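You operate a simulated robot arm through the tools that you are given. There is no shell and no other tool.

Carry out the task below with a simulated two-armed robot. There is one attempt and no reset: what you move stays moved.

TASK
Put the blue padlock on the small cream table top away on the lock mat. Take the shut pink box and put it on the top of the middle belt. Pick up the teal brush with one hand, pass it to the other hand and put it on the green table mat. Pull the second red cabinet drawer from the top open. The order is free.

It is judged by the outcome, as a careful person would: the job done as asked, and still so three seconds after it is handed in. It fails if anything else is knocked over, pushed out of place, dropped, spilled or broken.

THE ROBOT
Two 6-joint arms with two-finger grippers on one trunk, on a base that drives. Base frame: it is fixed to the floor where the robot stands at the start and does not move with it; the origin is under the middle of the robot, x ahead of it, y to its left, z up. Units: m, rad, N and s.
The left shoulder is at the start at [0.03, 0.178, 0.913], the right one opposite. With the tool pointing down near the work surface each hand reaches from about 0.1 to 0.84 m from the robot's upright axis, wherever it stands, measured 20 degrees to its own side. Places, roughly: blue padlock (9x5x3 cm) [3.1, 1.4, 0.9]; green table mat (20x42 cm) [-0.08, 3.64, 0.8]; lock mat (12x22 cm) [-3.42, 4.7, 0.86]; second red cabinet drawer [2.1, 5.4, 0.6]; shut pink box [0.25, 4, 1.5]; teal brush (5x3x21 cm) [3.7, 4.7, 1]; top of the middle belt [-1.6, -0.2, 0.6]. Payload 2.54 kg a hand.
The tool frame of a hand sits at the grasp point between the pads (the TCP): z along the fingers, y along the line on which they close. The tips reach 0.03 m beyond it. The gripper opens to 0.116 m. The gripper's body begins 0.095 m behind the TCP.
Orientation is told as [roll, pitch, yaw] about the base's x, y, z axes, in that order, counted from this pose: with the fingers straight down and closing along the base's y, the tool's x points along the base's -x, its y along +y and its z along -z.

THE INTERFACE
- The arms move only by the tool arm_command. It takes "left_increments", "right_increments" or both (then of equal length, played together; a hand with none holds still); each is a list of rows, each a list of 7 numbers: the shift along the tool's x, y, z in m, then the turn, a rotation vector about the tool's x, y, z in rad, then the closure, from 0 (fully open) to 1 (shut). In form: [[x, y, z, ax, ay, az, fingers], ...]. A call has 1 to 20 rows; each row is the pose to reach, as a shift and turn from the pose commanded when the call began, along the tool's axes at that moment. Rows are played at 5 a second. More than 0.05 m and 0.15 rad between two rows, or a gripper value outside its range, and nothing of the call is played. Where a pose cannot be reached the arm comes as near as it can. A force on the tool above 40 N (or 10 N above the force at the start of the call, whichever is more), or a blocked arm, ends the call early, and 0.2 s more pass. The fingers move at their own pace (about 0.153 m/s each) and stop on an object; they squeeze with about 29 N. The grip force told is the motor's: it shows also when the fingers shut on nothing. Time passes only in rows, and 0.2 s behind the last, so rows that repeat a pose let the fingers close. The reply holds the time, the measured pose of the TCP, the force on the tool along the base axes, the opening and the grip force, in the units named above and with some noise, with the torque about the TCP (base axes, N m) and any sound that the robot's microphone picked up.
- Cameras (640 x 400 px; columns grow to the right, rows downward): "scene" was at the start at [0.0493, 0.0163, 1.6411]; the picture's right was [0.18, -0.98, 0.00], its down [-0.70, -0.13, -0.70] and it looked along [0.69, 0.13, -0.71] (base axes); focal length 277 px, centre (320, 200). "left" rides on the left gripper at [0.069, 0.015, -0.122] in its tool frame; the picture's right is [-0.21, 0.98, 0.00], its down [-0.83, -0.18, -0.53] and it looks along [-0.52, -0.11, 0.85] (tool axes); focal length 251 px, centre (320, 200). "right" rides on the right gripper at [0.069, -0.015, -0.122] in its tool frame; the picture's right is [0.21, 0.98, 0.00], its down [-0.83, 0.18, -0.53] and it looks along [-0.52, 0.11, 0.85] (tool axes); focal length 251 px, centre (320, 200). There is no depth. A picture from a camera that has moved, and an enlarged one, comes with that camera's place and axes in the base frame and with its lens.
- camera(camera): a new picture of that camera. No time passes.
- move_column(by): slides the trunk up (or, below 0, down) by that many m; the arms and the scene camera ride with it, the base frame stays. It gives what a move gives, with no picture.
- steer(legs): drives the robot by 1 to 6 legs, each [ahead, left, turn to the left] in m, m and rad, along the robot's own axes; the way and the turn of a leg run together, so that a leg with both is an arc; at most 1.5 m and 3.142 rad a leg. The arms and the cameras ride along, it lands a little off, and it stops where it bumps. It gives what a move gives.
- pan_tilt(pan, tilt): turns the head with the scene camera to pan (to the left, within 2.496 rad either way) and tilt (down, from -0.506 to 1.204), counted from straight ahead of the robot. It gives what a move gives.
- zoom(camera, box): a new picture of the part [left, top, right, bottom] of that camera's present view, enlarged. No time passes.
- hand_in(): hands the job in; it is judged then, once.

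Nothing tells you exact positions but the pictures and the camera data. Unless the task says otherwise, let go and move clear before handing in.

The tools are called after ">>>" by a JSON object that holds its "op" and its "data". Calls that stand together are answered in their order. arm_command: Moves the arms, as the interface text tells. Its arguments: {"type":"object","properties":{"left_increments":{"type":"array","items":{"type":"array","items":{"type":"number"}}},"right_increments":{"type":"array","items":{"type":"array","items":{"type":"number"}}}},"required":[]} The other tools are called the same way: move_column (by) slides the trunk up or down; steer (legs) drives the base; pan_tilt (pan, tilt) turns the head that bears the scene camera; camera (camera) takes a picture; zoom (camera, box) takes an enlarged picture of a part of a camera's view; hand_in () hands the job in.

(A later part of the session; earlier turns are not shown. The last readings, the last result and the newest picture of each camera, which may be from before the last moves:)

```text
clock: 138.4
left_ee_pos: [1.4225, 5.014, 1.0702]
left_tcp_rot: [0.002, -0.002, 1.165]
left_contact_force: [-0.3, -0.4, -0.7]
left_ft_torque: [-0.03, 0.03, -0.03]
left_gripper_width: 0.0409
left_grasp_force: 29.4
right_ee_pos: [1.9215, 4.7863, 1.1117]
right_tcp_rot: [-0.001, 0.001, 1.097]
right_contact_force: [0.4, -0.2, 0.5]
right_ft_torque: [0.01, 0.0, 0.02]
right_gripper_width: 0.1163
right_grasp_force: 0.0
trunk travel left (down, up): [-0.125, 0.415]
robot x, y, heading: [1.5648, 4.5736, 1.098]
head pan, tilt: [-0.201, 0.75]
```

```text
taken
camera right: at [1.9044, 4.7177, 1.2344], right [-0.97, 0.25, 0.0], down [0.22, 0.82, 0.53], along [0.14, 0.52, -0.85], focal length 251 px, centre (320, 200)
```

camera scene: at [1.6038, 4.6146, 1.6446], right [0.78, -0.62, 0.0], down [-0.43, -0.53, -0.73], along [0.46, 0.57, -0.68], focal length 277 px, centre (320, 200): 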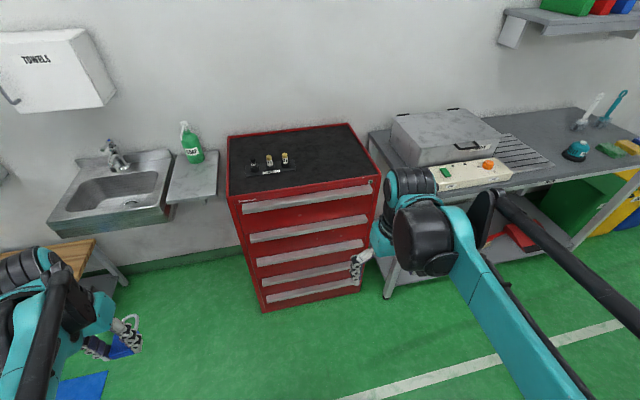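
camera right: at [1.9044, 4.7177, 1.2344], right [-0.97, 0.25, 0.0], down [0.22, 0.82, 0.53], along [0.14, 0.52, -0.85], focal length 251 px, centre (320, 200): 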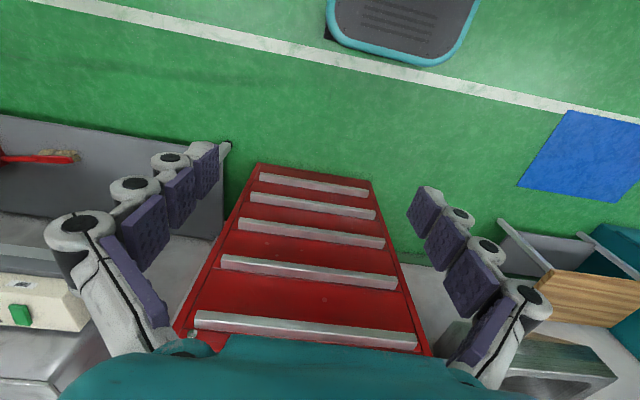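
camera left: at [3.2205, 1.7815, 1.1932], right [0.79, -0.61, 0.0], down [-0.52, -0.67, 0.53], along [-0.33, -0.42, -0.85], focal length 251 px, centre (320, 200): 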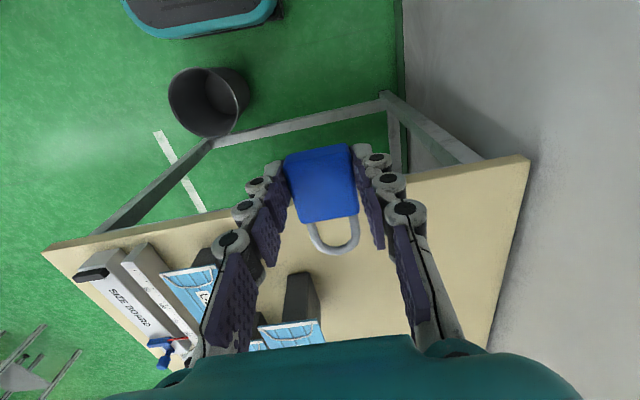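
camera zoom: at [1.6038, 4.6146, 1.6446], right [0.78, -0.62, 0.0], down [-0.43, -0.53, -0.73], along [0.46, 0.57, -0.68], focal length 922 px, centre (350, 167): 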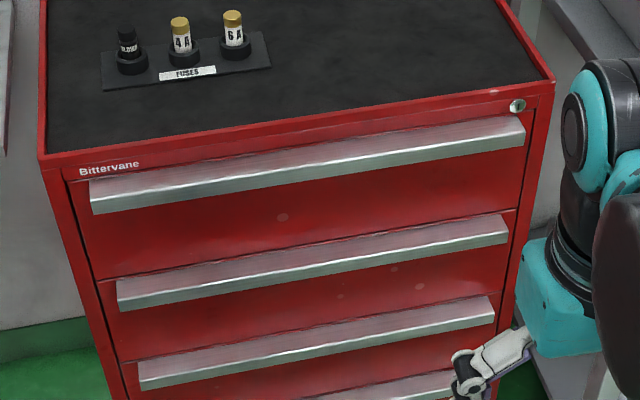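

The second handle is at about (2.10, 5.31, 0.67), a protruding bar. I'll turn the right gripper horizontal (pointing at the cabinet) with fingers closing vertically, in free space first.

>>> {"op": "arm_command", "data": {"right_increments": [[-0.015, 0, 0.03, 0, -0.145, 0, 0], [-0.03, 0, 0.06, 0, -0.29, 0, 0], [-0.045, 0, 0.09, 0, -0.435, 0, 0], [-0.06, 0, 0.12, 0, -0.58, 0, 0], [-0.075, 0, 0.15, 0, -0.725, 0, 0], [-0.09, 0, 0.18, 0, -0.87, 0, 0], [-0.105, 0, 0.21, 0, -1.015, 0, 0], [-0.12, 0, 0.24, 0, -1.16, 0, 0], [-0.135, 0, 0.27, 0, -1.305, 0, 0], [-0.15, 0, 0.3, 0, -1.45, 0, 0], [-0.15, 0, 0.32, 0, -1.571, 0, 0], [-0.15, 0, 0.32, 0, -1.571, 0, 0]]}}

>>> {"op": "camera", "data": {"camera": "right"}}

>>> {"op": "camera", "data": {"camera": "scene"}}

```text
clock: 141.1
left_ee_pos: [1.4215, 5.0146, 1.0714]
left_tcp_rot: [0.001, -0.003, 1.165]
left_contact_force: [-0.5, 0.0, -1.5]
left_ft_torque: [0.01, -0.03, 0.0]
left_gripper_width: 0.041
left_grasp_force: 28.4
right_ee_pos: [2.1002, 5.0399, 1.0376]
right_tcp_rot: [-1.083, -1.57, 2.18]
right_contact_force: [-0.4, -0.7, 1.1]
right_ft_torque: [-0.02, 0.01, -0.02]
right_gripper_width: 0.1159
right_grasp_force: 0.1
right hand out of reach, approached as far as the arm can: row 6, 7, 8, 9, 10, 11, 12
trunk travel left (down, up): [-0.125, 0.415]
robot x, y, heading: [1.5699, 4.5748, 1.097]
head pan, tilt: [-0.201, 0.75]
```

```text
taken
camera right: at [2.0581, 4.9248, 0.9693], right [-0.87, 0.45, -0.22], down [-0.41, -0.39, 0.83], along [0.28, 0.8, 0.52], focal length 251 px, centre (320, 200)
```

right: 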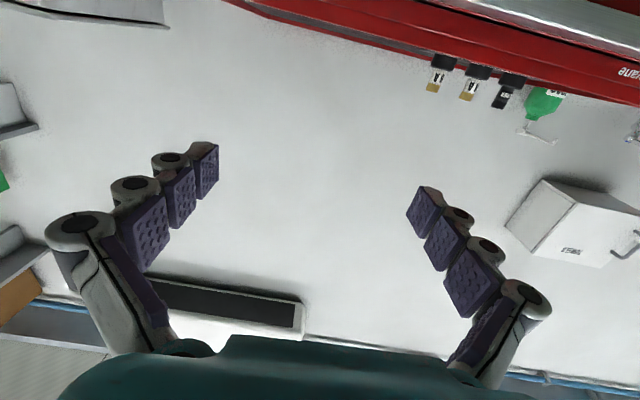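

```text
taken
camera scene: at [1.6036, 4.6143, 1.6447], right [0.78, -0.62, 0.0], down [-0.43, -0.53, -0.73], along [0.46, 0.57, -0.68], focal length 277 px, centre (320, 200)
```

scene: 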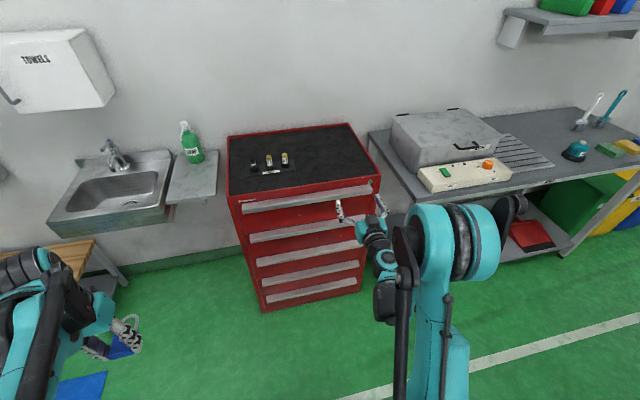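

The hand is horizontal but couldn't come as low as asked. I'll test how low it can go while keeping horizontal, a bit further out.

>>> {"op": "arm_command", "data": {"right_increments": [[0.03, 0, 0.01, 0, 0, 0, 0], [0.07, 0, 0.02, 0, 0, 0, 0], [0.11, 0, 0.03, 0, 0, 0, 0], [0.15, 0, 0.04, 0, 0, 0, 0], [0.19, 0, 0.05, 0, 0, 0, 0], [0.23, 0, 0.05, 0, 0, 0, 0], [0.27, 0, 0.05, 0, 0, 0, 0], [0.27, 0, 0.05, 0, 0, 0, 0]]}}

```text
clock: 142.8
left_ee_pos: [1.421, 5.0149, 1.0716]
left_tcp_rot: [0.002, -0.001, 1.166]
left_contact_force: [-0.2, -0.5, -0.8]
left_ft_torque: [-0.04, 0.04, -0.02]
left_gripper_width: 0.041
left_grasp_force: 28.5
right_ee_pos: [2.1716, 5.1554, 0.8017]
right_tcp_rot: [-0.912, -1.57, 2.009]
right_contact_force: [-0.3, 0.4, 0.0]
right_ft_torque: [-0.02, -0.01, -0.01]
right_gripper_width: 0.1161
right_grasp_force: 0.1
right hand out of reach, approached as far as the arm can: row 1, 2, 3, 4, 5, 6, 7, 8
trunk travel left (down, up): [-0.125, 0.415]
robot x, y, heading: [1.564, 4.5751, 1.095]
head pan, tilt: [-0.201, 0.75]
```

At 0.79 m out the hand can be horizontal at z≈0.80, so lowering the trunk by 0.12 m gives handle height. I'll back off 10 cm, roll the gripper 90° so the fingers close vertically, and lower the trunk.

>>> {"op": "steer", "data": {"legs": [[-0.1, 0, 0]]}}

>>> {"op": "arm_command", "data": {"right_increments": [[0, 0, 0, 0, 0, 0.145, 0], [0, 0, 0, 0, 0, 0.29, 0], [0, 0, 0, 0, 0, 0.435, 0], [0, 0, 0, 0, 0, 0.58, 0], [0, 0, 0, 0, 0, 0.725, 0], [0, 0, 0, 0, 0, 0.87, 0], [0, 0, 0, 0, 0, 1.015, 0], [0, 0, 0, 0, 0, 1.16, 0], [0, 0, 0, 0, 0, 1.305, 0], [0, 0, 0, 0, 0, 1.45, 0], [0, 0, 0, 0, 0, 1.571, 0], [0, 0, 0, 0, 0, 1.571, 0]]}}

>>> {"op": "move_column", "data": {"by": -0.12}}

>>> {"op": "camera", "data": {"camera": "right"}}

>>> {"op": "camera", "data": {"camera": "scene"}}

```text
clock: 144.0
left_ee_pos: [1.375, 4.9222, 1.072]
left_tcp_rot: [0.001, -0.003, 1.168]
left_contact_force: [-1.0, -0.1, -1.8]
left_ft_torque: [0.03, -0.02, -0.02]
left_gripper_width: 0.041
left_grasp_force: 29.1
right_ee_pos: [2.1254, 5.0659, 0.803]
right_tcp_rot: [-2.895, -1.569, -2.288]
right_contact_force: [0.1, -0.4, 0.7]
right_ft_torque: [-0.03, 0.03, 0.02]
right_gripper_width: 0.1159
right_grasp_force: 0.1
trunk travel left (down, up): [-0.125, 0.415]
robot x, y, heading: [1.524, 4.4873, 1.099]
head pan, tilt: [-0.201, 0.75]
```

```text
clock: 146.6
left_ee_pos: [1.3768, 4.925, 1.0719]
left_tcp_rot: [0.002, -0.004, 1.167]
left_contact_force: [-0.5, 0.1, -1.4]
left_ft_torque: [-0.01, 0.0, 0.03]
left_gripper_width: 0.0411
left_grasp_force: 28.9
right_ee_pos: [2.1248, 5.0663, 0.8015]
right_tcp_rot: [1.571, 0.001, -0.473]
right_contact_force: [0.0, -0.3, -0.2]
right_ft_torque: [0.02, 0.03, 0.0]
right_gripper_width: 0.116
right_grasp_force: 0.0
trunk travel left (down, up): [-0.125, 0.415]
robot x, y, heading: [1.5232, 4.4863, 1.096]
head pan, tilt: [-0.201, 0.75]
```

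```text
clock: 148.1
left_ee_pos: [1.3758, 4.925, 0.9512]
left_tcp_rot: [0.002, -0.002, 1.167]
left_contact_force: [0.1, 0.2, -1.2]
left_ft_torque: [-0.02, 0.0, -0.01]
left_gripper_width: 0.0412
left_grasp_force: 29.0
right_ee_pos: [2.1228, 5.0661, 0.6821]
right_tcp_rot: [1.57, -0.001, -0.472]
right_contact_force: [0.1, 0.5, 0.9]
right_ft_torque: [0.01, -0.03, 0.0]
right_gripper_width: 0.116
right_grasp_force: 0.1
trunk travel left (down, up): [-0.005, 0.535]
robot x, y, heading: [1.5191, 4.4853, 1.099]
head pan, tilt: [-0.201, 0.75]
```

```text
taken
camera right: at [2.0072, 4.9894, 0.6673], right [-0.19, 0.1, 0.98], down [0.49, -0.85, 0.18], along [0.85, 0.52, 0.11], focal length 251 px, centre (320, 200)
```

right: 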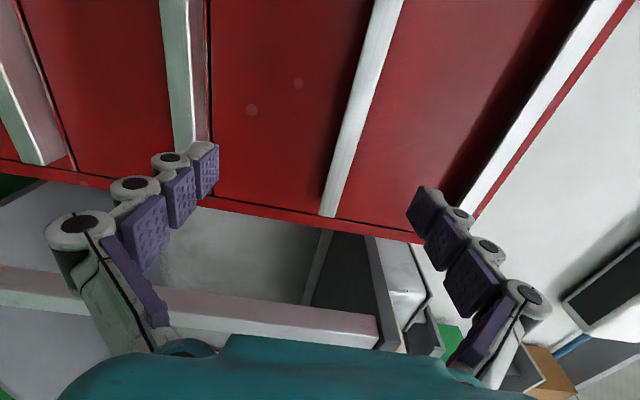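

```text
taken
camera scene: at [1.5579, 4.5248, 1.5248], right [0.78, -0.62, 0.0], down [-0.43, -0.53, -0.73], along [0.46, 0.57, -0.68], focal length 277 px, centre (320, 200)
```

scene: 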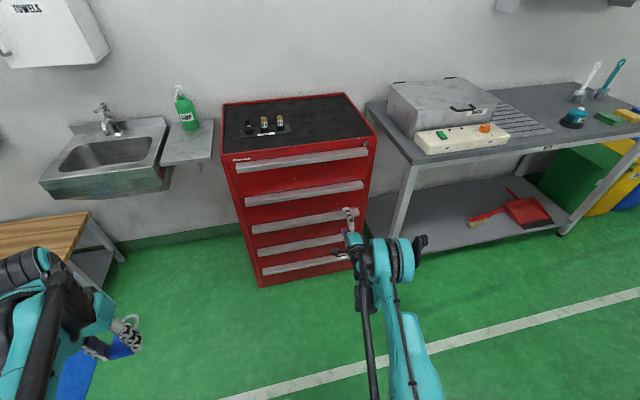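

The gripper is horizontal with fingers closing vertically, and the handle appears ~4 cm above my current height. I'll raise the trunk 4 cm and re-check the alignment.

>>> {"op": "move_column", "data": {"by": 0.04}}

>>> {"op": "camera", "data": {"camera": "right"}}

>>> {"op": "zoom", "data": {"camera": "scene", "box": [215, 120, 407, 240]}}

```text
clock: 148.9
left_ee_pos: [1.3771, 4.9254, 0.9914]
left_tcp_rot: [0.003, -0.002, 1.168]
left_contact_force: [-0.1, 0.5, -1.8]
left_ft_torque: [-0.04, -0.02, 0.01]
left_gripper_width: 0.041
left_grasp_force: 29.3
right_ee_pos: [2.1243, 5.0662, 0.7216]
right_tcp_rot: [1.57, 0.002, -0.474]
right_contact_force: [0.0, 0.7, -0.3]
right_ft_torque: [0.05, -0.01, -0.02]
right_gripper_width: 0.116
right_grasp_force: 0.1
trunk travel left (down, up): [-0.045, 0.495]
robot x, y, heading: [1.5258, 4.483, 1.1]
head pan, tilt: [-0.201, 0.75]
```

```text
taken
camera right: at [2.0073, 4.9896, 0.7068], right [-0.19, 0.1, 0.98], down [0.49, -0.85, 0.18], along [0.85, 0.52, 0.11], focal length 251 px, centre (320, 200)
```

right: 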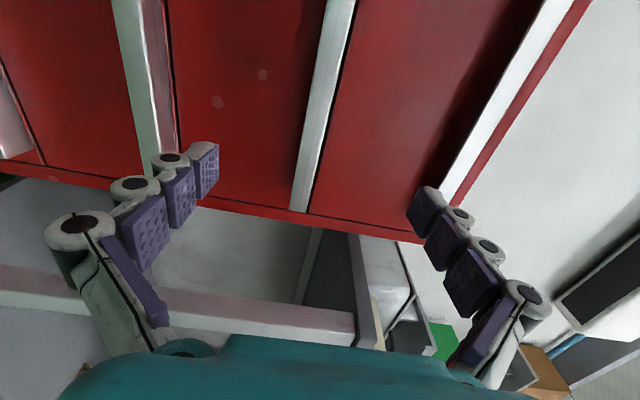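

```text
3.33 times, centred on (311, 180) of scene
camera zoom: at [1.5581, 4.5253, 1.5646], right [0.78, -0.62, 0.0], down [-0.43, -0.53, -0.73], along [0.46, 0.57, -0.68], focal length 922 px, centre (350, 267)
```

zoom: 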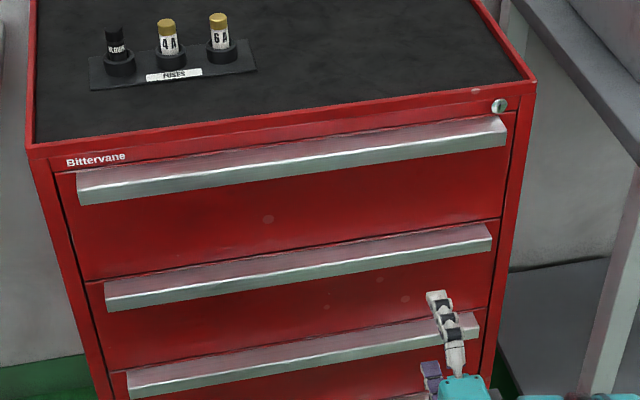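

The handle now lies on the gripper's axis. I'll creep forward 8 cm and re-measure the distance.

>>> {"op": "steer", "data": {"legs": [[0.08, 0, 0]]}}

>>> {"op": "camera", "data": {"camera": "right"}}

>>> {"op": "zoom", "data": {"camera": "scene", "box": [215, 120, 407, 240]}}

```text
clock: 150.0
left_ee_pos: [1.4139, 4.9971, 0.9907]
left_tcp_rot: [0.003, -0.001, 1.167]
left_contact_force: [-0.3, 1.1, -1.1]
left_ft_torque: [-0.05, -0.01, 0.03]
left_gripper_width: 0.0408
left_grasp_force: 29.4
right_ee_pos: [2.1628, 5.1384, 0.72]
right_tcp_rot: [1.57, 0.0, -0.474]
right_contact_force: [1.1, 0.5, 0.3]
right_ft_torque: [0.01, 0.02, -0.03]
right_gripper_width: 0.116
right_grasp_force: 0.1
trunk travel left (down, up): [-0.045, 0.495]
robot x, y, heading: [1.5562, 4.5567, 1.095]
head pan, tilt: [-0.201, 0.75]
```

```text
taken
camera right: at [2.0446, 5.0615, 0.7061], right [-0.19, 0.1, 0.98], down [0.49, -0.85, 0.18], along [0.85, 0.51, 0.11], focal length 251 px, centre (320, 200)
```

right: 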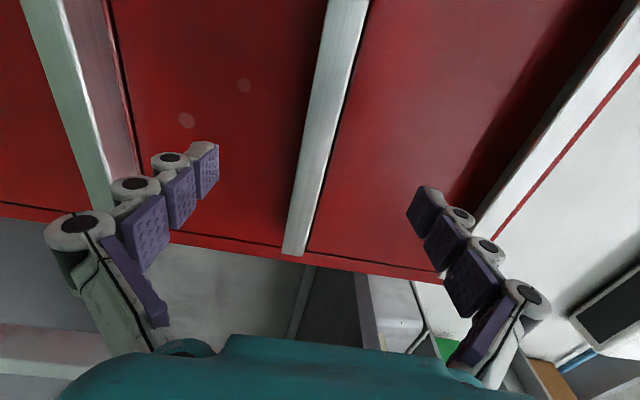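

```text
3.33 times, centred on (311, 180) of scene
camera zoom: at [1.5956, 4.5983, 1.5645], right [0.78, -0.62, 0.0], down [-0.43, -0.53, -0.73], along [0.46, 0.57, -0.68], focal length 922 px, centre (350, 267)
```

zoom: 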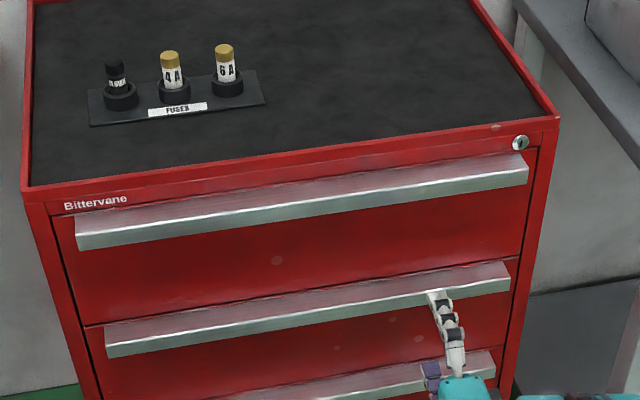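

Handle front triangulates to w≈7 cm ahead of the TCP and level with it. I'll drive forward 5.5 cm so the fingers straddle the bar.

>>> {"op": "steer", "data": {"legs": [[0.055, 0, 0]]}}

>>> {"op": "camera", "data": {"camera": "right"}}

>>> {"op": "zoom", "data": {"camera": "scene", "box": [300, 170, 396, 230]}}

```text
clock: 150.9
left_ee_pos: [1.4385, 5.0459, 0.9902]
left_tcp_rot: [0.002, -0.001, 1.165]
left_contact_force: [0.5, 0.5, -1.4]
left_ft_torque: [-0.05, 0.04, -0.02]
left_gripper_width: 0.0409
left_grasp_force: 28.7
right_ee_pos: [2.1865, 5.1859, 0.7206]
right_tcp_rot: [1.569, -0.001, -0.473]
right_contact_force: [0.3, -0.1, -0.1]
right_ft_torque: [0.02, -0.02, -0.05]
right_gripper_width: 0.1161
right_grasp_force: 0.1
trunk travel left (down, up): [-0.045, 0.495]
robot x, y, heading: [1.5869, 4.6056, 1.097]
head pan, tilt: [-0.201, 0.75]
```

```text
taken
camera right: at [2.0696, 5.1101, 0.7062], right [-0.19, 0.1, 0.98], down [0.49, -0.85, 0.18], along [0.85, 0.51, 0.11], focal length 251 px, centre (320, 200)
```

right: 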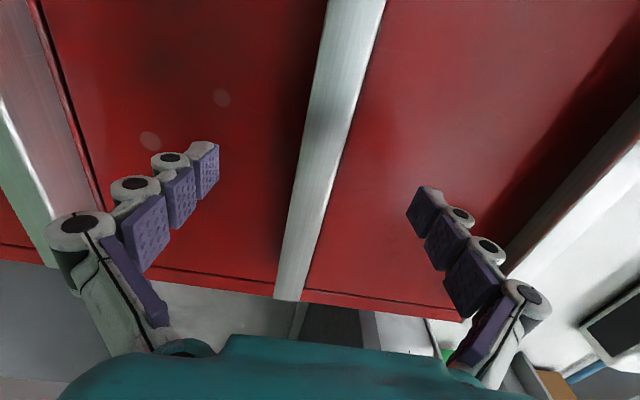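

```text
6.67 times, centred on (348, 200) of scene
camera zoom: at [1.6205, 4.6468, 1.5646], right [0.78, -0.62, 0.0], down [-0.43, -0.53, -0.73], along [0.46, 0.57, -0.68], focal length 1844 px, centre (133, 200)
```

zoom: 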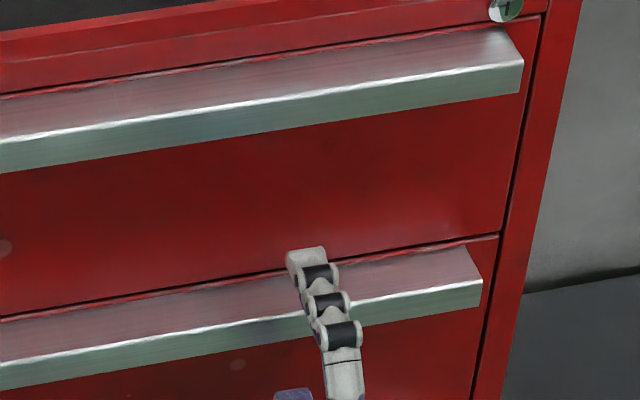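

The fingers straddle the bar, with its front ~1 cm ahead of the TCP. I'll push forward 1.5 cm with the arm and close on the bar.

>>> {"op": "arm_command", "data": {"right_increments": [[0, 0, 0.008, 0, 0, 0, 0], [0, -0.002, 0.016, 0, 0, 0, 0], [0, -0.002, 0.016, 0, 0, 0, 0.5], [0, -0.002, 0.016, 0, 0, 0, 1], [0, -0.002, 0.016, 0, 0, 0, 1], [0, -0.002, 0.016, 0, 0, 0, 1], [0, -0.002, 0.016, 0, 0, 0, 1]]}}

>>> {"op": "camera", "data": {"camera": "right"}}

```text
clock: 152.4
left_ee_pos: [1.4393, 5.0454, 0.9916]
left_tcp_rot: [0.002, 0.001, 1.169]
left_contact_force: [0.0, 0.2, -1.0]
left_ft_torque: [-0.02, 0.04, 0.01]
left_gripper_width: 0.0411
left_grasp_force: 28.8
right_ee_pos: [2.1933, 5.1996, 0.719]
right_tcp_rot: [1.569, 0.0, -0.473]
right_contact_force: [0.5, -1.3, -18.9]
right_ft_torque: [1.13, -0.47, 0.41]
right_gripper_width: 0.0229
right_grasp_force: 44.8
trunk travel left (down, up): [-0.045, 0.495]
robot x, y, heading: [1.5818, 4.6075, 1.098]
head pan, tilt: [-0.201, 0.75]
stopped in row 7 (right hand): the force on the tool passed its limit at 41 N (the readings are from after the stop); the commanded pose is now the measured one
```

```text
taken
camera right: at [2.0763, 5.123, 0.7043], right [-0.19, 0.1, 0.98], down [0.49, -0.85, 0.18], along [0.85, 0.52, 0.11], focal length 251 px, centre (320, 200)
```

right: 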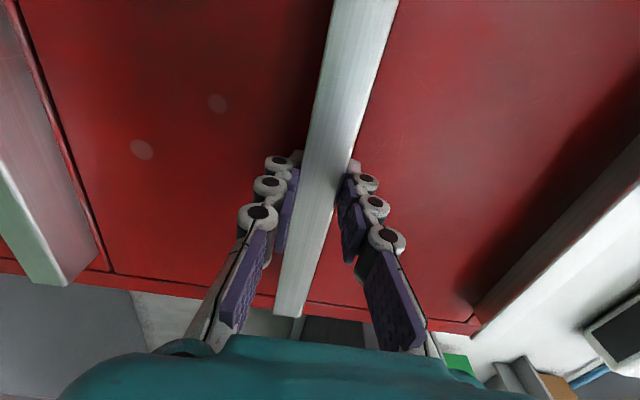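

The bar is gripped (2.3 cm). There's a vertical preload from slight misalignment, so I'll lower the hand a few millimetres to relieve it.

>>> {"op": "arm_command", "data": {"right_increments": [[0, -0.002, 0, 0, 0, 0, 1], [0, -0.004, 0, 0, 0, 0, 1], [0, -0.004, 0, 0, 0, 0, 1]]}}

```text
clock: 153.2
left_ee_pos: [1.44, 5.0455, 0.9908]
left_tcp_rot: [0.002, -0.001, 1.165]
left_contact_force: [0.0, -0.1, -1.1]
left_ft_torque: [0.0, 0.01, 0.01]
left_gripper_width: 0.041
left_grasp_force: 28.9
right_ee_pos: [2.194, 5.1995, 0.7195]
right_tcp_rot: [1.567, -0.001, -0.472]
right_contact_force: [-1.3, -3.4, -24.4]
right_ft_torque: [0.97, -0.46, -0.02]
right_gripper_width: 0.0229
right_grasp_force: 44.5
right hand out of reach, approached as far as the arm can: row 2, 3
trunk travel left (down, up): [-0.045, 0.495]
robot x, y, heading: [1.581, 4.6088, 1.099]
head pan, tilt: [-0.201, 0.75]
```

>>> {"op": "move_column", "data": {"by": -0.006}}

```text
clock: 153.8
left_ee_pos: [1.4366, 5.0435, 0.9878]
left_tcp_rot: [0.0, -0.004, 1.165]
left_contact_force: [-0.2, 0.0, -1.0]
left_ft_torque: [0.01, 0.03, -0.04]
left_gripper_width: 0.041
left_grasp_force: 29.1
right_ee_pos: [2.1912, 5.1983, 0.7188]
right_tcp_rot: [1.571, -0.001, -0.475]
right_contact_force: [8.9, 3.0, 32.0]
right_ft_torque: [1.51, -0.82, 0.96]
right_gripper_width: 0.0228
right_grasp_force: 45.0
trunk travel left (down, up): [-0.039, 0.501]
robot x, y, heading: [1.582, 4.6034, 1.094]
head pan, tilt: [-0.201, 0.75]
```

>>> {"op": "move_column", "data": {"by": 0.003}}

```text
clock: 154.3
left_ee_pos: [1.4371, 5.0437, 0.9895]
left_tcp_rot: [0.003, -0.003, 1.165]
left_contact_force: [-0.4, -1.5, -1.6]
left_ft_torque: [-0.04, 0.03, 0.0]
left_gripper_width: 0.0411
left_grasp_force: 29.4
right_ee_pos: [2.1932, 5.1983, 0.7179]
right_tcp_rot: [1.572, 0.0, -0.475]
right_contact_force: [6.8, 2.4, 14.7]
right_ft_torque: [1.45, -0.41, -0.7]
right_gripper_width: 0.023
right_grasp_force: 45.0
trunk travel left (down, up): [-0.042, 0.498]
robot x, y, heading: [1.5832, 4.6061, 1.096]
head pan, tilt: [-0.201, 0.75]
```

The preload is small now. I'll pull by driving the base straight back, a little first.

>>> {"op": "steer", "data": {"legs": [[-0.06, 0, 0]]}}

>>> {"op": "camera", "data": {"camera": "right"}}

>>> {"op": "camera", "data": {"camera": "scene"}}

```text
clock: 155.0
left_ee_pos: [1.4369, 5.0425, 0.9886]
left_tcp_rot: [0.003, -0.002, 1.167]
left_contact_force: [-0.1, -0.8, -0.8]
left_ft_torque: [-0.01, 0.02, 0.01]
left_gripper_width: 0.0413
left_grasp_force: 28.9
right_ee_pos: [2.1904, 5.1962, 0.7193]
right_tcp_rot: [1.569, -0.001, -0.472]
right_contact_force: [3.9, 3.8, -1.2]
right_ft_torque: [1.16, -0.74, 0.2]
right_gripper_width: 0.0231
right_grasp_force: 45.6
trunk travel left (down, up): [-0.042, 0.498]
robot x, y, heading: [1.5783, 4.6027, 1.093]
head pan, tilt: [-0.201, 0.75]
stopped in leg 1: the force on the tool passed its limit at 49 N (the readings are from after the stop); the commanded pose is now the measured one
```

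```text
taken
camera right: at [2.075, 5.1204, 0.704], right [-0.19, 0.1, 0.98], down [0.49, -0.85, 0.18], along [0.85, 0.51, 0.11], focal length 251 px, centre (320, 200)
```

right: 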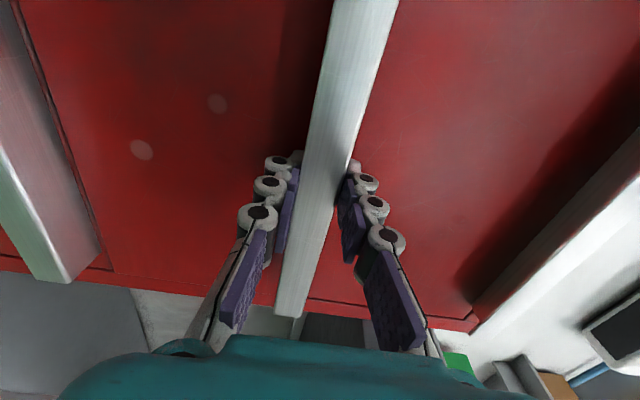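

```text
taken
camera scene: at [1.6184, 4.6424, 1.5616], right [0.78, -0.62, 0.0], down [-0.43, -0.53, -0.73], along [0.46, 0.57, -0.68], focal length 277 px, centre (320, 200)
```

scene: 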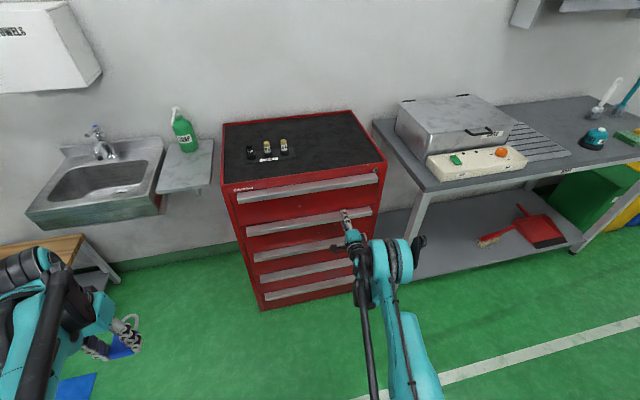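

The pull tripped the force limit at 49 N, probably from the sudden start. I'll try a gentler, shorter pull.

>>> {"op": "steer", "data": {"legs": [[-0.015, 0, 0]]}}

```text
clock: 155.8
left_ee_pos: [1.4295, 5.0286, 0.988]
left_tcp_rot: [0.001, -0.001, 1.166]
left_contact_force: [-0.5, 0.7, -2.4]
left_ft_torque: [-0.02, 0.04, 0.01]
left_gripper_width: 0.041
left_grasp_force: 29.2
right_ee_pos: [2.1854, 5.183, 0.7188]
right_tcp_rot: [1.569, 0.002, -0.476]
right_contact_force: [4.7, -3.0, -3.1]
right_ft_torque: [1.07, -0.63, 0.33]
right_gripper_width: 0.0233
right_grasp_force: 45.0
trunk travel left (down, up): [-0.042, 0.498]
robot x, y, heading: [1.5742, 4.5887, 1.1]
head pan, tilt: [-0.201, 0.75]
```

>>> {"op": "camera", "data": {"camera": "right"}}

>>> {"op": "zoom", "data": {"camera": "scene", "box": [215, 150, 407, 270]}}

```text
taken
camera right: at [2.0682, 5.1064, 0.704], right [-0.19, 0.1, 0.98], down [0.49, -0.85, 0.18], along [0.85, 0.51, 0.11], focal length 251 px, centre (320, 200)
```

right: 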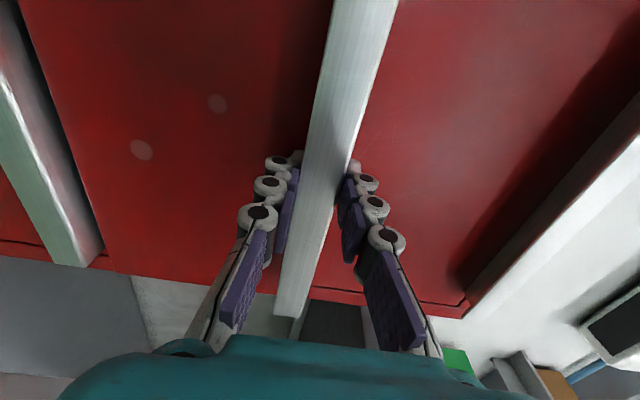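

```text
3.33 times, centred on (311, 210) of scene
camera zoom: at [1.6118, 4.6283, 1.5616], right [0.78, -0.62, 0.0], down [-0.43, -0.53, -0.73], along [0.46, 0.57, -0.68], focal length 922 px, centre (350, 167)
```

zoom: 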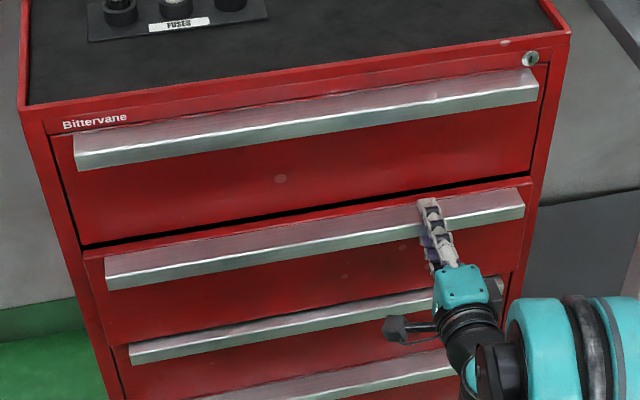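

The drawer has started to open. I'll continue pulling in small steps.

>>> {"op": "steer", "data": {"legs": [[-0.02, 0, 0], [-0.025, 0, 0], [-0.03, 0, 0], [-0.03, 0, 0], [-0.03, 0, 0], [-0.03, 0, 0]]}}

>>> {"op": "camera", "data": {"camera": "scene"}}

```text
clock: 158.6
left_ee_pos: [1.3664, 4.9049, 0.9883]
left_tcp_rot: [0.002, -0.002, 1.166]
left_contact_force: [0.5, -0.3, -1.4]
left_ft_torque: [-0.04, 0.02, -0.01]
left_gripper_width: 0.0409
left_grasp_force: 28.7
right_ee_pos: [2.1256, 5.0564, 0.7192]
right_tcp_rot: [1.569, 0.001, -0.479]
right_contact_force: [2.6, -0.5, -13.4]
right_ft_torque: [1.09, -0.48, 0.2]
right_gripper_width: 0.0231
right_grasp_force: 45.0
trunk travel left (down, up): [-0.042, 0.498]
robot x, y, heading: [1.5086, 4.4637, 1.098]
head pan, tilt: [-0.201, 0.75]
stopped in leg 6: the force on the tool passed its limit at 45 N (the readings are from after the stop); the commanded pose is now the measured one
```

```text
taken
camera scene: at [1.5489, 4.5047, 1.5615], right [0.78, -0.63, 0.0], down [-0.43, -0.53, -0.73], along [0.46, 0.57, -0.68], focal length 277 px, centre (320, 200)
```

scene: 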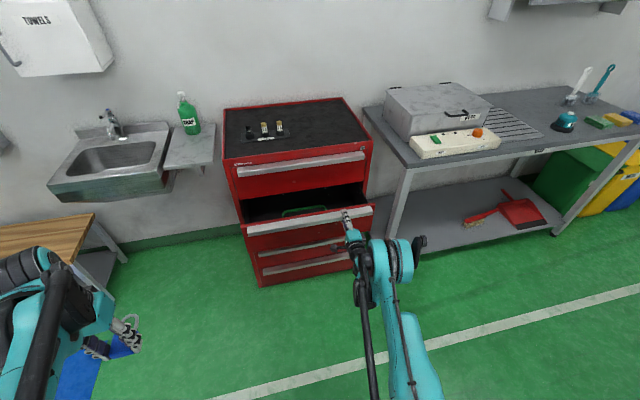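

The drawer is about 16 cm open. I'll keep pulling in small steps to open it well.

>>> {"op": "steer", "data": {"legs": [[-0.02, 0, 0], [-0.025, 0, 0], [-0.025, 0, 0], [-0.025, 0, 0], [-0.025, 0, 0], [-0.025, 0, 0]]}}

>>> {"op": "camera", "data": {"camera": "scene"}}

```text
clock: 161.2
left_ee_pos: [1.3099, 4.7967, 0.989]
left_tcp_rot: [0.002, -0.001, 1.166]
left_contact_force: [-0.4, -0.4, -1.2]
left_ft_torque: [0.01, 0.02, 0.01]
left_gripper_width: 0.0413
left_grasp_force: 29.1
right_ee_pos: [2.073, 4.9469, 0.7187]
right_tcp_rot: [1.57, 0.0, -0.486]
right_contact_force: [2.4, 0.0, -6.4]
right_ft_torque: [1.07, -0.56, 0.39]
right_gripper_width: 0.0232
right_grasp_force: 45.3
trunk travel left (down, up): [-0.042, 0.498]
robot x, y, heading: [1.4549, 4.3544, 1.095]
head pan, tilt: [-0.201, 0.75]
stopped in leg 5: the force on the tool passed its limit at 41 N (the readings are from after the stop); the commanded pose is now the measured one
```

```text
taken
camera scene: at [1.493, 4.3958, 1.5616], right [0.78, -0.63, 0.0], down [-0.43, -0.53, -0.73], along [0.46, 0.57, -0.68], focal length 277 px, centre (320, 200)
```

scene: 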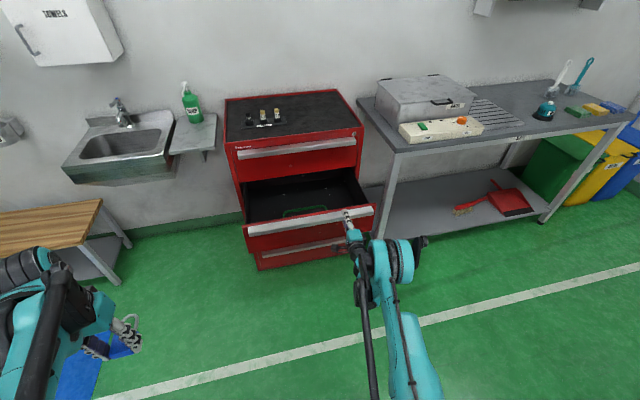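

About 28 cm open now. I'll try one more gentle pull to see if it's at its end stop.

>>> {"op": "steer", "data": {"legs": [[-0.015, 0, 0], [-0.02, 0, 0], [-0.02, 0, 0]]}}

```text
clock: 162.8
left_ee_pos: [1.2865, 4.747, 0.9892]
left_tcp_rot: [0.004, -0.001, 1.164]
left_contact_force: [0.5, 0.7, -1.0]
left_ft_torque: [-0.05, 0.0, 0.0]
left_gripper_width: 0.0412
left_grasp_force: 29.2
right_ee_pos: [2.0491, 4.8971, 0.7188]
right_tcp_rot: [1.569, 0.001, -0.492]
right_contact_force: [14.6, -6.3, -5.0]
right_ft_torque: [1.03, -0.74, -0.02]
right_gripper_width: 0.0233
right_grasp_force: 44.7
trunk travel left (down, up): [-0.042, 0.498]
robot x, y, heading: [1.4254, 4.308, 1.094]
head pan, tilt: [-0.201, 0.75]
```

>>> {"op": "steer", "data": {"legs": [[-0.015, 0, 0], [-0.02, 0, 0], [-0.02, 0, 0], [-0.02, 0, 0]]}}

>>> {"op": "camera", "data": {"camera": "scene"}}

>>> {"op": "camera", "data": {"camera": "right"}}

```text
clock: 164.3
left_ee_pos: [1.268, 4.7097, 0.9895]
left_tcp_rot: [0.003, -0.002, 1.166]
left_contact_force: [0.6, 1.1, -0.8]
left_ft_torque: [-0.02, 0.0, 0.06]
left_gripper_width: 0.0412
left_grasp_force: 28.8
right_ee_pos: [2.0307, 4.8611, 0.7186]
right_tcp_rot: [1.567, 0.002, -0.493]
right_contact_force: [3.8, 4.6, -13.0]
right_ft_torque: [1.0, -0.49, -0.03]
right_gripper_width: 0.0229
right_grasp_force: 45.3
trunk travel left (down, up): [-0.042, 0.498]
robot x, y, heading: [1.4117, 4.2643, 1.092]
head pan, tilt: [-0.201, 0.75]
stopped in leg 3: the force on the tool passed its limit at 88 N (the readings are from after the stop); the commanded pose is now the measured one
```

```text
taken
camera scene: at [1.4495, 4.3101, 1.5615], right [0.78, -0.63, 0.0], down [-0.43, -0.53, -0.73], along [0.46, 0.57, -0.68], focal length 277 px, centre (320, 200)
```

scene: 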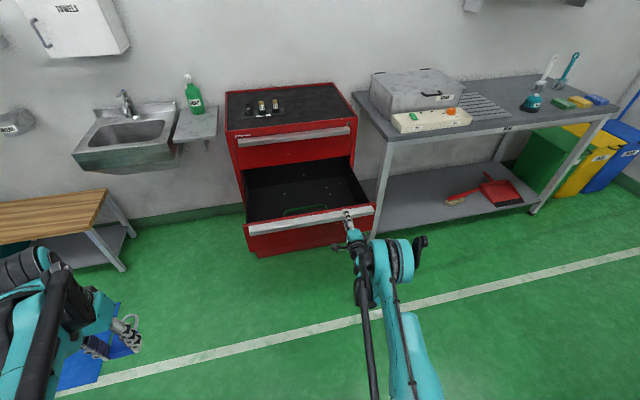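

```text
taken
camera right: at [1.9126, 4.7868, 0.7041], right [-0.19, 0.1, 0.98], down [0.48, -0.86, 0.18], along [0.86, 0.5, 0.11], focal length 251 px, centre (320, 200)
```

right: 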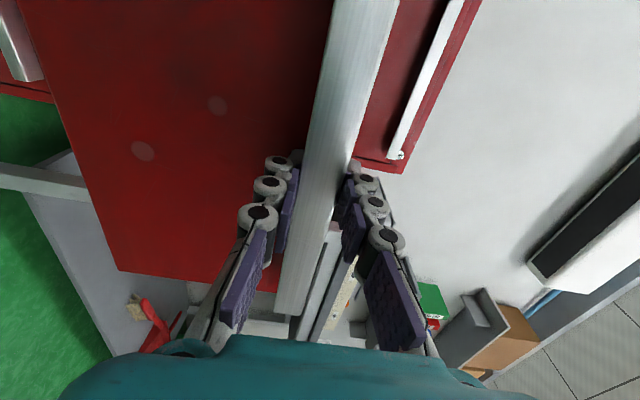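

The drawer hit its end stop, so it's fully open (~38 cm). I'll release the handle and back away straight.

>>> {"op": "arm_command", "data": {"right_increments": [[0, 0, 0, 0, 0, 0, 0.6], [0, 0, 0, 0, 0, 0, 0.3], [0, 0, 0, 0, 0, 0, 0], [0, 0, 0, 0, 0, 0, 0], [0, 0, 0, 0, 0, 0, 0]]}}

>>> {"op": "steer", "data": {"legs": [[-0.12, 0, 0]]}}

>>> {"op": "camera", "data": {"camera": "scene"}}

>>> {"op": "camera", "data": {"camera": "right"}}

```text
clock: 165.5
left_ee_pos: [1.2661, 4.7084, 0.9885]
left_tcp_rot: [0.003, -0.002, 1.166]
left_contact_force: [-1.1, 0.0, -0.5]
left_ft_torque: [-0.04, 0.02, 0.02]
left_gripper_width: 0.041
left_grasp_force: 28.8
right_ee_pos: [2.0306, 4.8599, 0.7204]
right_tcp_rot: [1.569, -0.001, -0.491]
right_contact_force: [0.8, -0.6, -1.0]
right_ft_torque: [-0.01, 0.0, 0.0]
right_gripper_width: 0.1162
right_grasp_force: 0.0
trunk travel left (down, up): [-0.042, 0.498]
robot x, y, heading: [1.4124, 4.2694, 1.095]
head pan, tilt: [-0.201, 0.75]
```

```text
clock: 166.7
left_ee_pos: [1.211, 4.6009, 0.988]
left_tcp_rot: [0.001, -0.004, 1.167]
left_contact_force: [0.1, -0.2, -0.6]
left_ft_torque: [0.04, -0.01, 0.01]
left_gripper_width: 0.0409
left_grasp_force: 28.7
right_ee_pos: [1.9743, 4.7522, 0.7226]
right_tcp_rot: [1.571, 0.0, -0.493]
right_contact_force: [-0.7, -1.0, 0.5]
right_ft_torque: [-0.04, 0.01, -0.01]
right_gripper_width: 0.1163
right_grasp_force: 0.1
trunk travel left (down, up): [-0.042, 0.498]
robot x, y, heading: [1.356, 4.1621, 1.1]
head pan, tilt: [-0.201, 0.75]
```

```text
taken
camera scene: at [1.3917, 4.1993, 1.5617], right [0.78, -0.63, 0.0], down [-0.43, -0.53, -0.73], along [0.46, 0.57, -0.68], focal length 277 px, centre (320, 200)
```

scene: 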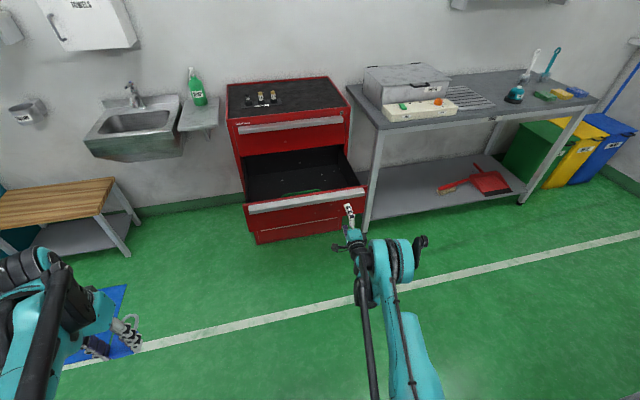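

```text
taken
camera right: at [1.8565, 4.6774, 0.7065], right [-0.19, 0.1, 0.98], down [0.48, -0.86, 0.18], along [0.86, 0.5, 0.11], focal length 251 px, centre (320, 200)
```

right: 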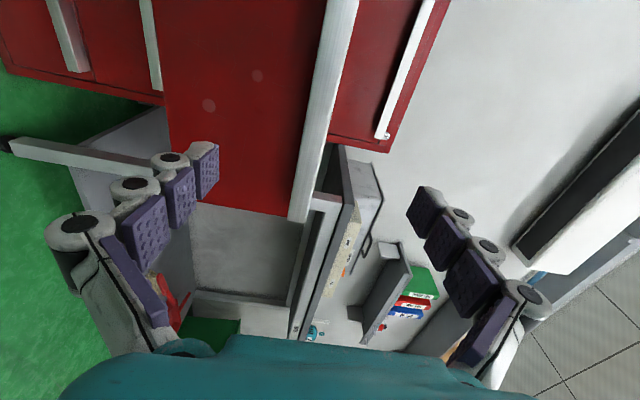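

The drawer stays fully open. Now I'll return the right hand to its tool-down carrying pose and raise the trunk again.

>>> {"op": "move_column", "data": {"by": 0.126}}

>>> {"op": "arm_command", "data": {"right_increments": [[0, 0, 0, 0, 0, -0.145, 0], [0, 0, 0, 0, 0, -0.29, 0], [0, 0, 0, 0, 0, -0.435, 0], [0, 0, 0, 0, 0, -0.58, 0], [0, 0, 0, 0, 0, -0.725, 0], [0, 0, 0, 0, 0, -0.87, 0], [0, 0, 0, 0, 0, -1.015, 0], [0, 0, 0, 0, 0, -1.16, 0], [0, 0, 0, 0, 0, -1.305, 0], [0, 0, 0, 0, 0, -1.45, 0], [0, 0, 0, 0, 0, -1.571, 0], [0, 0, 0, 0, 0, -1.571, 0]]}}

>>> {"op": "arm_command", "data": {"right_increments": [[-0.03, 0, -0.03, 0, 0.145, 0, 0], [-0.06, 0, -0.06, 0, 0.29, 0, 0], [-0.09, 0, -0.09, 0, 0.435, 0, 0], [-0.12, 0, -0.12, 0, 0.58, 0, 0], [-0.15, 0, -0.15, 0, 0.725, 0, 0], [-0.18, 0, -0.18, 0, 0.87, 0, 0], [-0.2, 0, -0.21, 0, 1.015, 0, 0], [-0.22, 0, -0.25, 0, 1.16, 0, 0], [-0.24, 0, -0.29, 0, 1.305, 0, 0], [-0.25, 0, -0.33, 0, 1.45, 0, 0], [-0.26, 0, -0.37, 0, 1.571, 0, 0], [-0.26, 0, -0.4, 0, 1.571, 0, 0], [-0.26, 0, -0.4, 0, 1.571, 0, 0]]}}

```text
clock: 168.3
left_ee_pos: [1.2101, 4.6017, 1.1145]
left_tcp_rot: [0.001, -0.005, 1.165]
left_contact_force: [-0.2, -0.1, -2.0]
left_ft_torque: [-0.01, -0.01, -0.01]
left_gripper_width: 0.0411
left_grasp_force: 28.8
right_ee_pos: [1.9751, 4.7521, 0.8456]
right_tcp_rot: [1.57, 0.001, -0.492]
right_contact_force: [0.9, 0.1, 0.1]
right_ft_torque: [0.02, -0.01, -0.02]
right_gripper_width: 0.1161
right_grasp_force: 0.0
trunk travel left (down, up): [-0.168, 0.372]
robot x, y, heading: [1.3574, 4.1574, 1.097]
head pan, tilt: [-0.201, 0.75]
```

```text
clock: 170.9
left_ee_pos: [1.2113, 4.6013, 1.1149]
left_tcp_rot: [0.001, -0.003, 1.166]
left_contact_force: [0.0, -0.2, -0.8]
left_ft_torque: [-0.03, 0.02, -0.01]
left_gripper_width: 0.0411
left_grasp_force: 29.2
right_ee_pos: [1.9755, 4.753, 0.8462]
right_tcp_rot: [-0.678, -1.568, 1.756]
right_contact_force: [1.3, 0.5, -0.7]
right_ft_torque: [0.01, 0.01, -0.01]
right_gripper_width: 0.1161
right_grasp_force: 0.0
trunk travel left (down, up): [-0.168, 0.372]
robot x, y, heading: [1.3552, 4.1643, 1.097]
head pan, tilt: [-0.201, 0.75]
```

```text
clock: 173.7
left_ee_pos: [1.2121, 4.602, 1.1151]
left_tcp_rot: [0.003, -0.001, 1.166]
left_contact_force: [0.5, -0.1, -1.5]
left_ft_torque: [-0.04, 0.05, 0.0]
left_gripper_width: 0.0409
left_grasp_force: 28.6
right_ee_pos: [1.7884, 4.4002, 1.1081]
right_tcp_rot: [0.001, 0.003, 1.079]
right_contact_force: [0.8, -0.1, 1.5]
right_ft_torque: [-0.05, 0.03, 0.02]
right_gripper_width: 0.1163
right_grasp_force: 0.1
trunk travel left (down, up): [-0.168, 0.372]
robot x, y, heading: [1.3568, 4.1562, 1.095]
head pan, tilt: [-0.201, 0.75]
```

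Both hands are in carrying pose. Next I'll look at the pink box on the shelf and the mats around the packing table from the back side.

>>> {"op": "steer", "data": {"legs": [[0.1, 0.3, 0], [0, 0.4, 0]]}}

>>> {"op": "pan_tilt", "data": {"pan": 2.4, "tilt": 0.3}}

>>> {"op": "camera", "data": {"camera": "scene"}}

>>> {"op": "zoom", "data": {"camera": "scene", "box": [160, 120, 400, 270]}}

>>> {"op": "pan_tilt", "data": {"pan": 1.5, "tilt": 0.4}}

>>> {"op": "camera", "data": {"camera": "scene"}}

```text
clock: 178.0
left_ee_pos: [0.6204, 5.018, 1.1154]
left_tcp_rot: [0.003, -0.004, 1.168]
left_contact_force: [-0.2, -0.2, -0.9]
left_ft_torque: [-0.04, 0.0, -0.01]
left_gripper_width: 0.0409
left_grasp_force: 29.4
right_ee_pos: [1.1991, 4.8163, 1.1086]
right_tcp_rot: [0.0, 0.002, 1.081]
right_contact_force: [0.9, -0.3, 0.6]
right_ft_torque: [-0.01, -0.02, 0.0]
right_gripper_width: 0.116
right_grasp_force: 0.0
trunk travel left (down, up): [-0.168, 0.372]
robot x, y, heading: [0.7648, 4.5765, 1.103]
head pan, tilt: [-0.201, 0.75]
```

```text
clock: 180.3
left_ee_pos: [0.6213, 5.0177, 1.114]
left_tcp_rot: [0.003, -0.003, 1.168]
left_contact_force: [0.7, -0.3, -1.8]
left_ft_torque: [-0.05, 0.01, 0.01]
left_gripper_width: 0.041
left_grasp_force: 28.6
right_ee_pos: [1.1989, 4.8171, 1.1077]
right_tcp_rot: [0.001, 0.002, 1.081]
right_contact_force: [0.5, 0.2, -0.1]
right_ft_torque: [0.0, 0.02, 0.0]
right_gripper_width: 0.116
right_grasp_force: 0.2
trunk travel left (down, up): [-0.168, 0.372]
robot x, y, heading: [0.7645, 4.5799, 1.102]
head pan, tilt: [2.4, 0.3]
```

```text
taken
camera scene: at [0.6649, 4.5198, 1.728], right [-0.35, 0.94, 0.0], down [0.28, 0.1, -0.96], along [-0.9, -0.33, -0.3], focal length 277 px, centre (320, 200)
```

scene: 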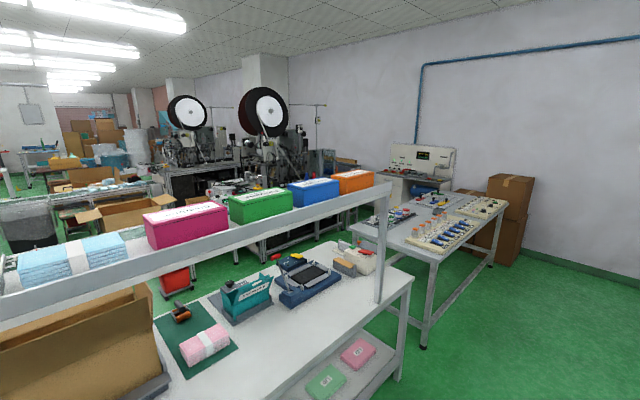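

```text
2.67 times, centred on (280, 195) of scene
camera zoom: at [0.6649, 4.5198, 1.728], right [-0.35, 0.94, 0.0], down [0.28, 0.1, -0.96], along [-0.9, -0.33, -0.3], focal length 738 px, centre (427, 213)
```

zoom: 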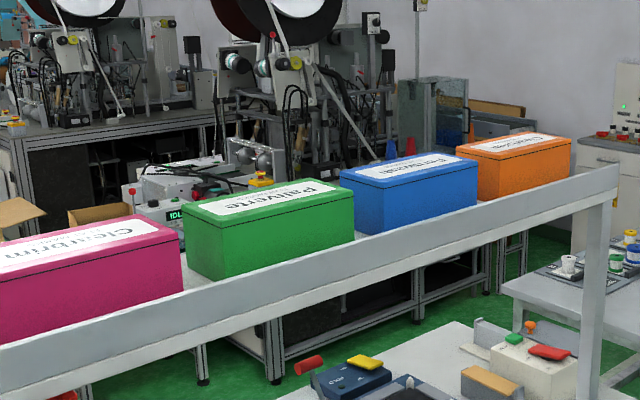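

```text
clock: 181.5
left_ee_pos: [0.6214, 5.0182, 1.1137]
left_tcp_rot: [0.003, -0.004, 1.17]
left_contact_force: [0.6, 0.3, -1.1]
left_ft_torque: [-0.02, 0.02, 0.02]
left_gripper_width: 0.0412
left_grasp_force: 29.1
right_ee_pos: [1.1992, 4.817, 1.1081]
right_tcp_rot: [-0.001, 0.002, 1.08]
right_contact_force: [-0.4, 1.3, 0.9]
right_ft_torque: [0.02, -0.02, 0.0]
right_gripper_width: 0.1161
right_grasp_force: 0.1
trunk travel left (down, up): [-0.168, 0.372]
robot x, y, heading: [0.7686, 4.5772, 1.096]
head pan, tilt: [1.499, 0.4]
```

```text
taken
camera scene: at [0.6731, 4.6002, 1.7188], right [0.52, 0.86, 0.0], down [0.33, -0.2, -0.92], along [-0.79, 0.48, -0.39], focal length 277 px, centre (320, 200)
```

scene: 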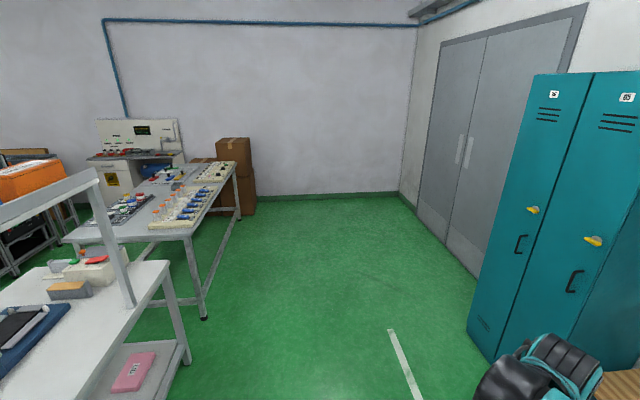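

I see the pink "Clearbrim" box shut on the shelf, and the green mat on the packing table. The lock mat projects onto the console unit beyond the far table; I'll zoom in there.

>>> {"op": "zoom", "data": {"camera": "scene", "box": [60, 100, 260, 225]}}

>>> {"op": "zoom", "data": {"camera": "scene", "box": [70, 105, 210, 192]}}

```text
3.20 times, centred on (160, 162) of scene
camera zoom: at [0.6731, 4.6002, 1.7188], right [0.52, 0.86, 0.0], down [0.33, -0.2, -0.92], along [-0.79, 0.48, -0.39], focal length 885 px, centre (832, 320)
```

zoom: 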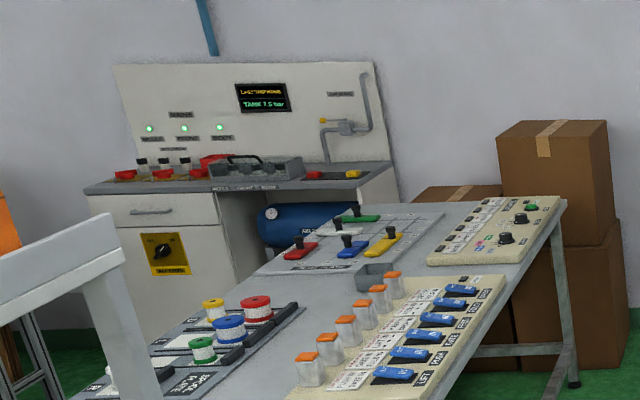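

```text
4.57 times, centred on (140, 148) of scene
camera zoom: at [0.6731, 4.6002, 1.7188], right [0.52, 0.86, 0.0], down [0.33, -0.2, -0.92], along [-0.79, 0.48, -0.39], focal length 1265 px, centre (1143, 435)
```

zoom: 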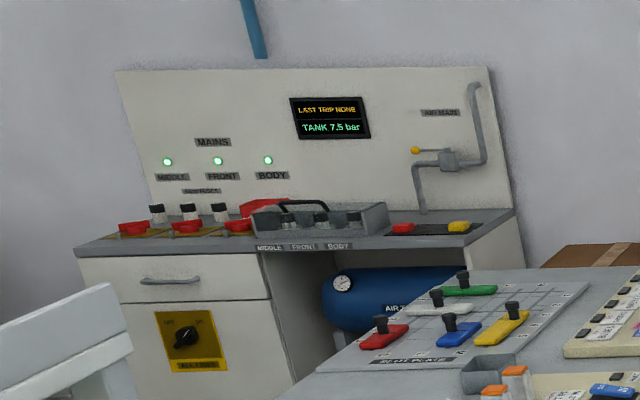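

The lock mat is the dark mat with a red and a yellow item on the console counter. Since I'm behind the shelf now, I'll turn around and inspect the pink box for pickup with the free right hand.

>>> {"op": "steer", "data": {"legs": [[0, 0, 3.1]]}}

>>> {"op": "pan_tilt", "data": {"pan": -0.3, "tilt": 0.5}}

>>> {"op": "camera", "data": {"camera": "scene"}}

```text
clock: 189.1
left_ee_pos: [0.8846, 4.1294, 1.115]
left_tcp_rot: [0.002, -0.004, -2.033]
left_contact_force: [0.2, 0.2, -1.0]
left_ft_torque: [0.0, 0.0, 0.02]
left_gripper_width: 0.0412
left_grasp_force: 28.8
right_ee_pos: [0.3203, 4.3649, 1.1081]
right_tcp_rot: [0.001, 0.002, -2.122]
right_contact_force: [0.1, -0.3, 0.0]
right_ft_torque: [-0.03, 0.01, 0.0]
right_gripper_width: 0.1159
right_grasp_force: 0.0
trunk travel left (down, up): [-0.168, 0.372]
robot x, y, heading: [0.7698, 4.5788, -2.108]
head pan, tilt: [1.499, 0.4]
```

```text
clock: 190.9
left_ee_pos: [0.8848, 4.1301, 1.1143]
left_tcp_rot: [0.002, -0.002, -2.033]
left_contact_force: [-0.5, -0.3, -1.0]
left_ft_torque: [-0.04, 0.01, 0.0]
left_gripper_width: 0.041
left_grasp_force: 28.9
right_ee_pos: [0.3194, 4.3646, 1.1078]
right_tcp_rot: [-0.001, 0.001, -2.12]
right_contact_force: [-0.3, 0.1, -0.7]
right_ft_torque: [0.0, 0.0, -0.02]
right_gripper_width: 0.1163
right_grasp_force: 0.0
trunk travel left (down, up): [-0.168, 0.372]
robot x, y, heading: [0.7659, 4.5738, -2.104]
head pan, tilt: [-0.3, 0.499]
```

```text
taken
camera scene: at [0.7139, 4.5431, 1.7096], right [-0.67, 0.74, 0.0], down [0.35, 0.32, -0.88], along [-0.65, -0.59, -0.48], focal length 277 px, centre (320, 200)
```

scene: 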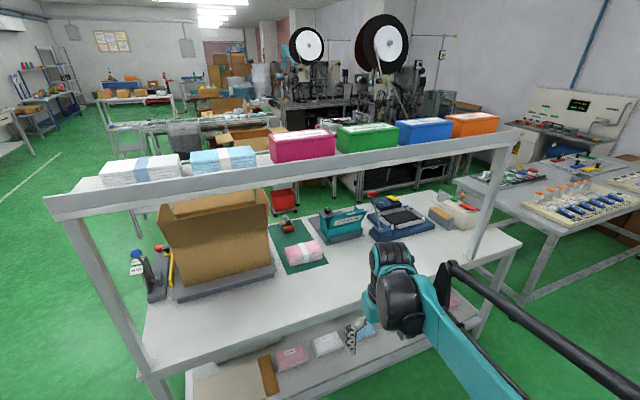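

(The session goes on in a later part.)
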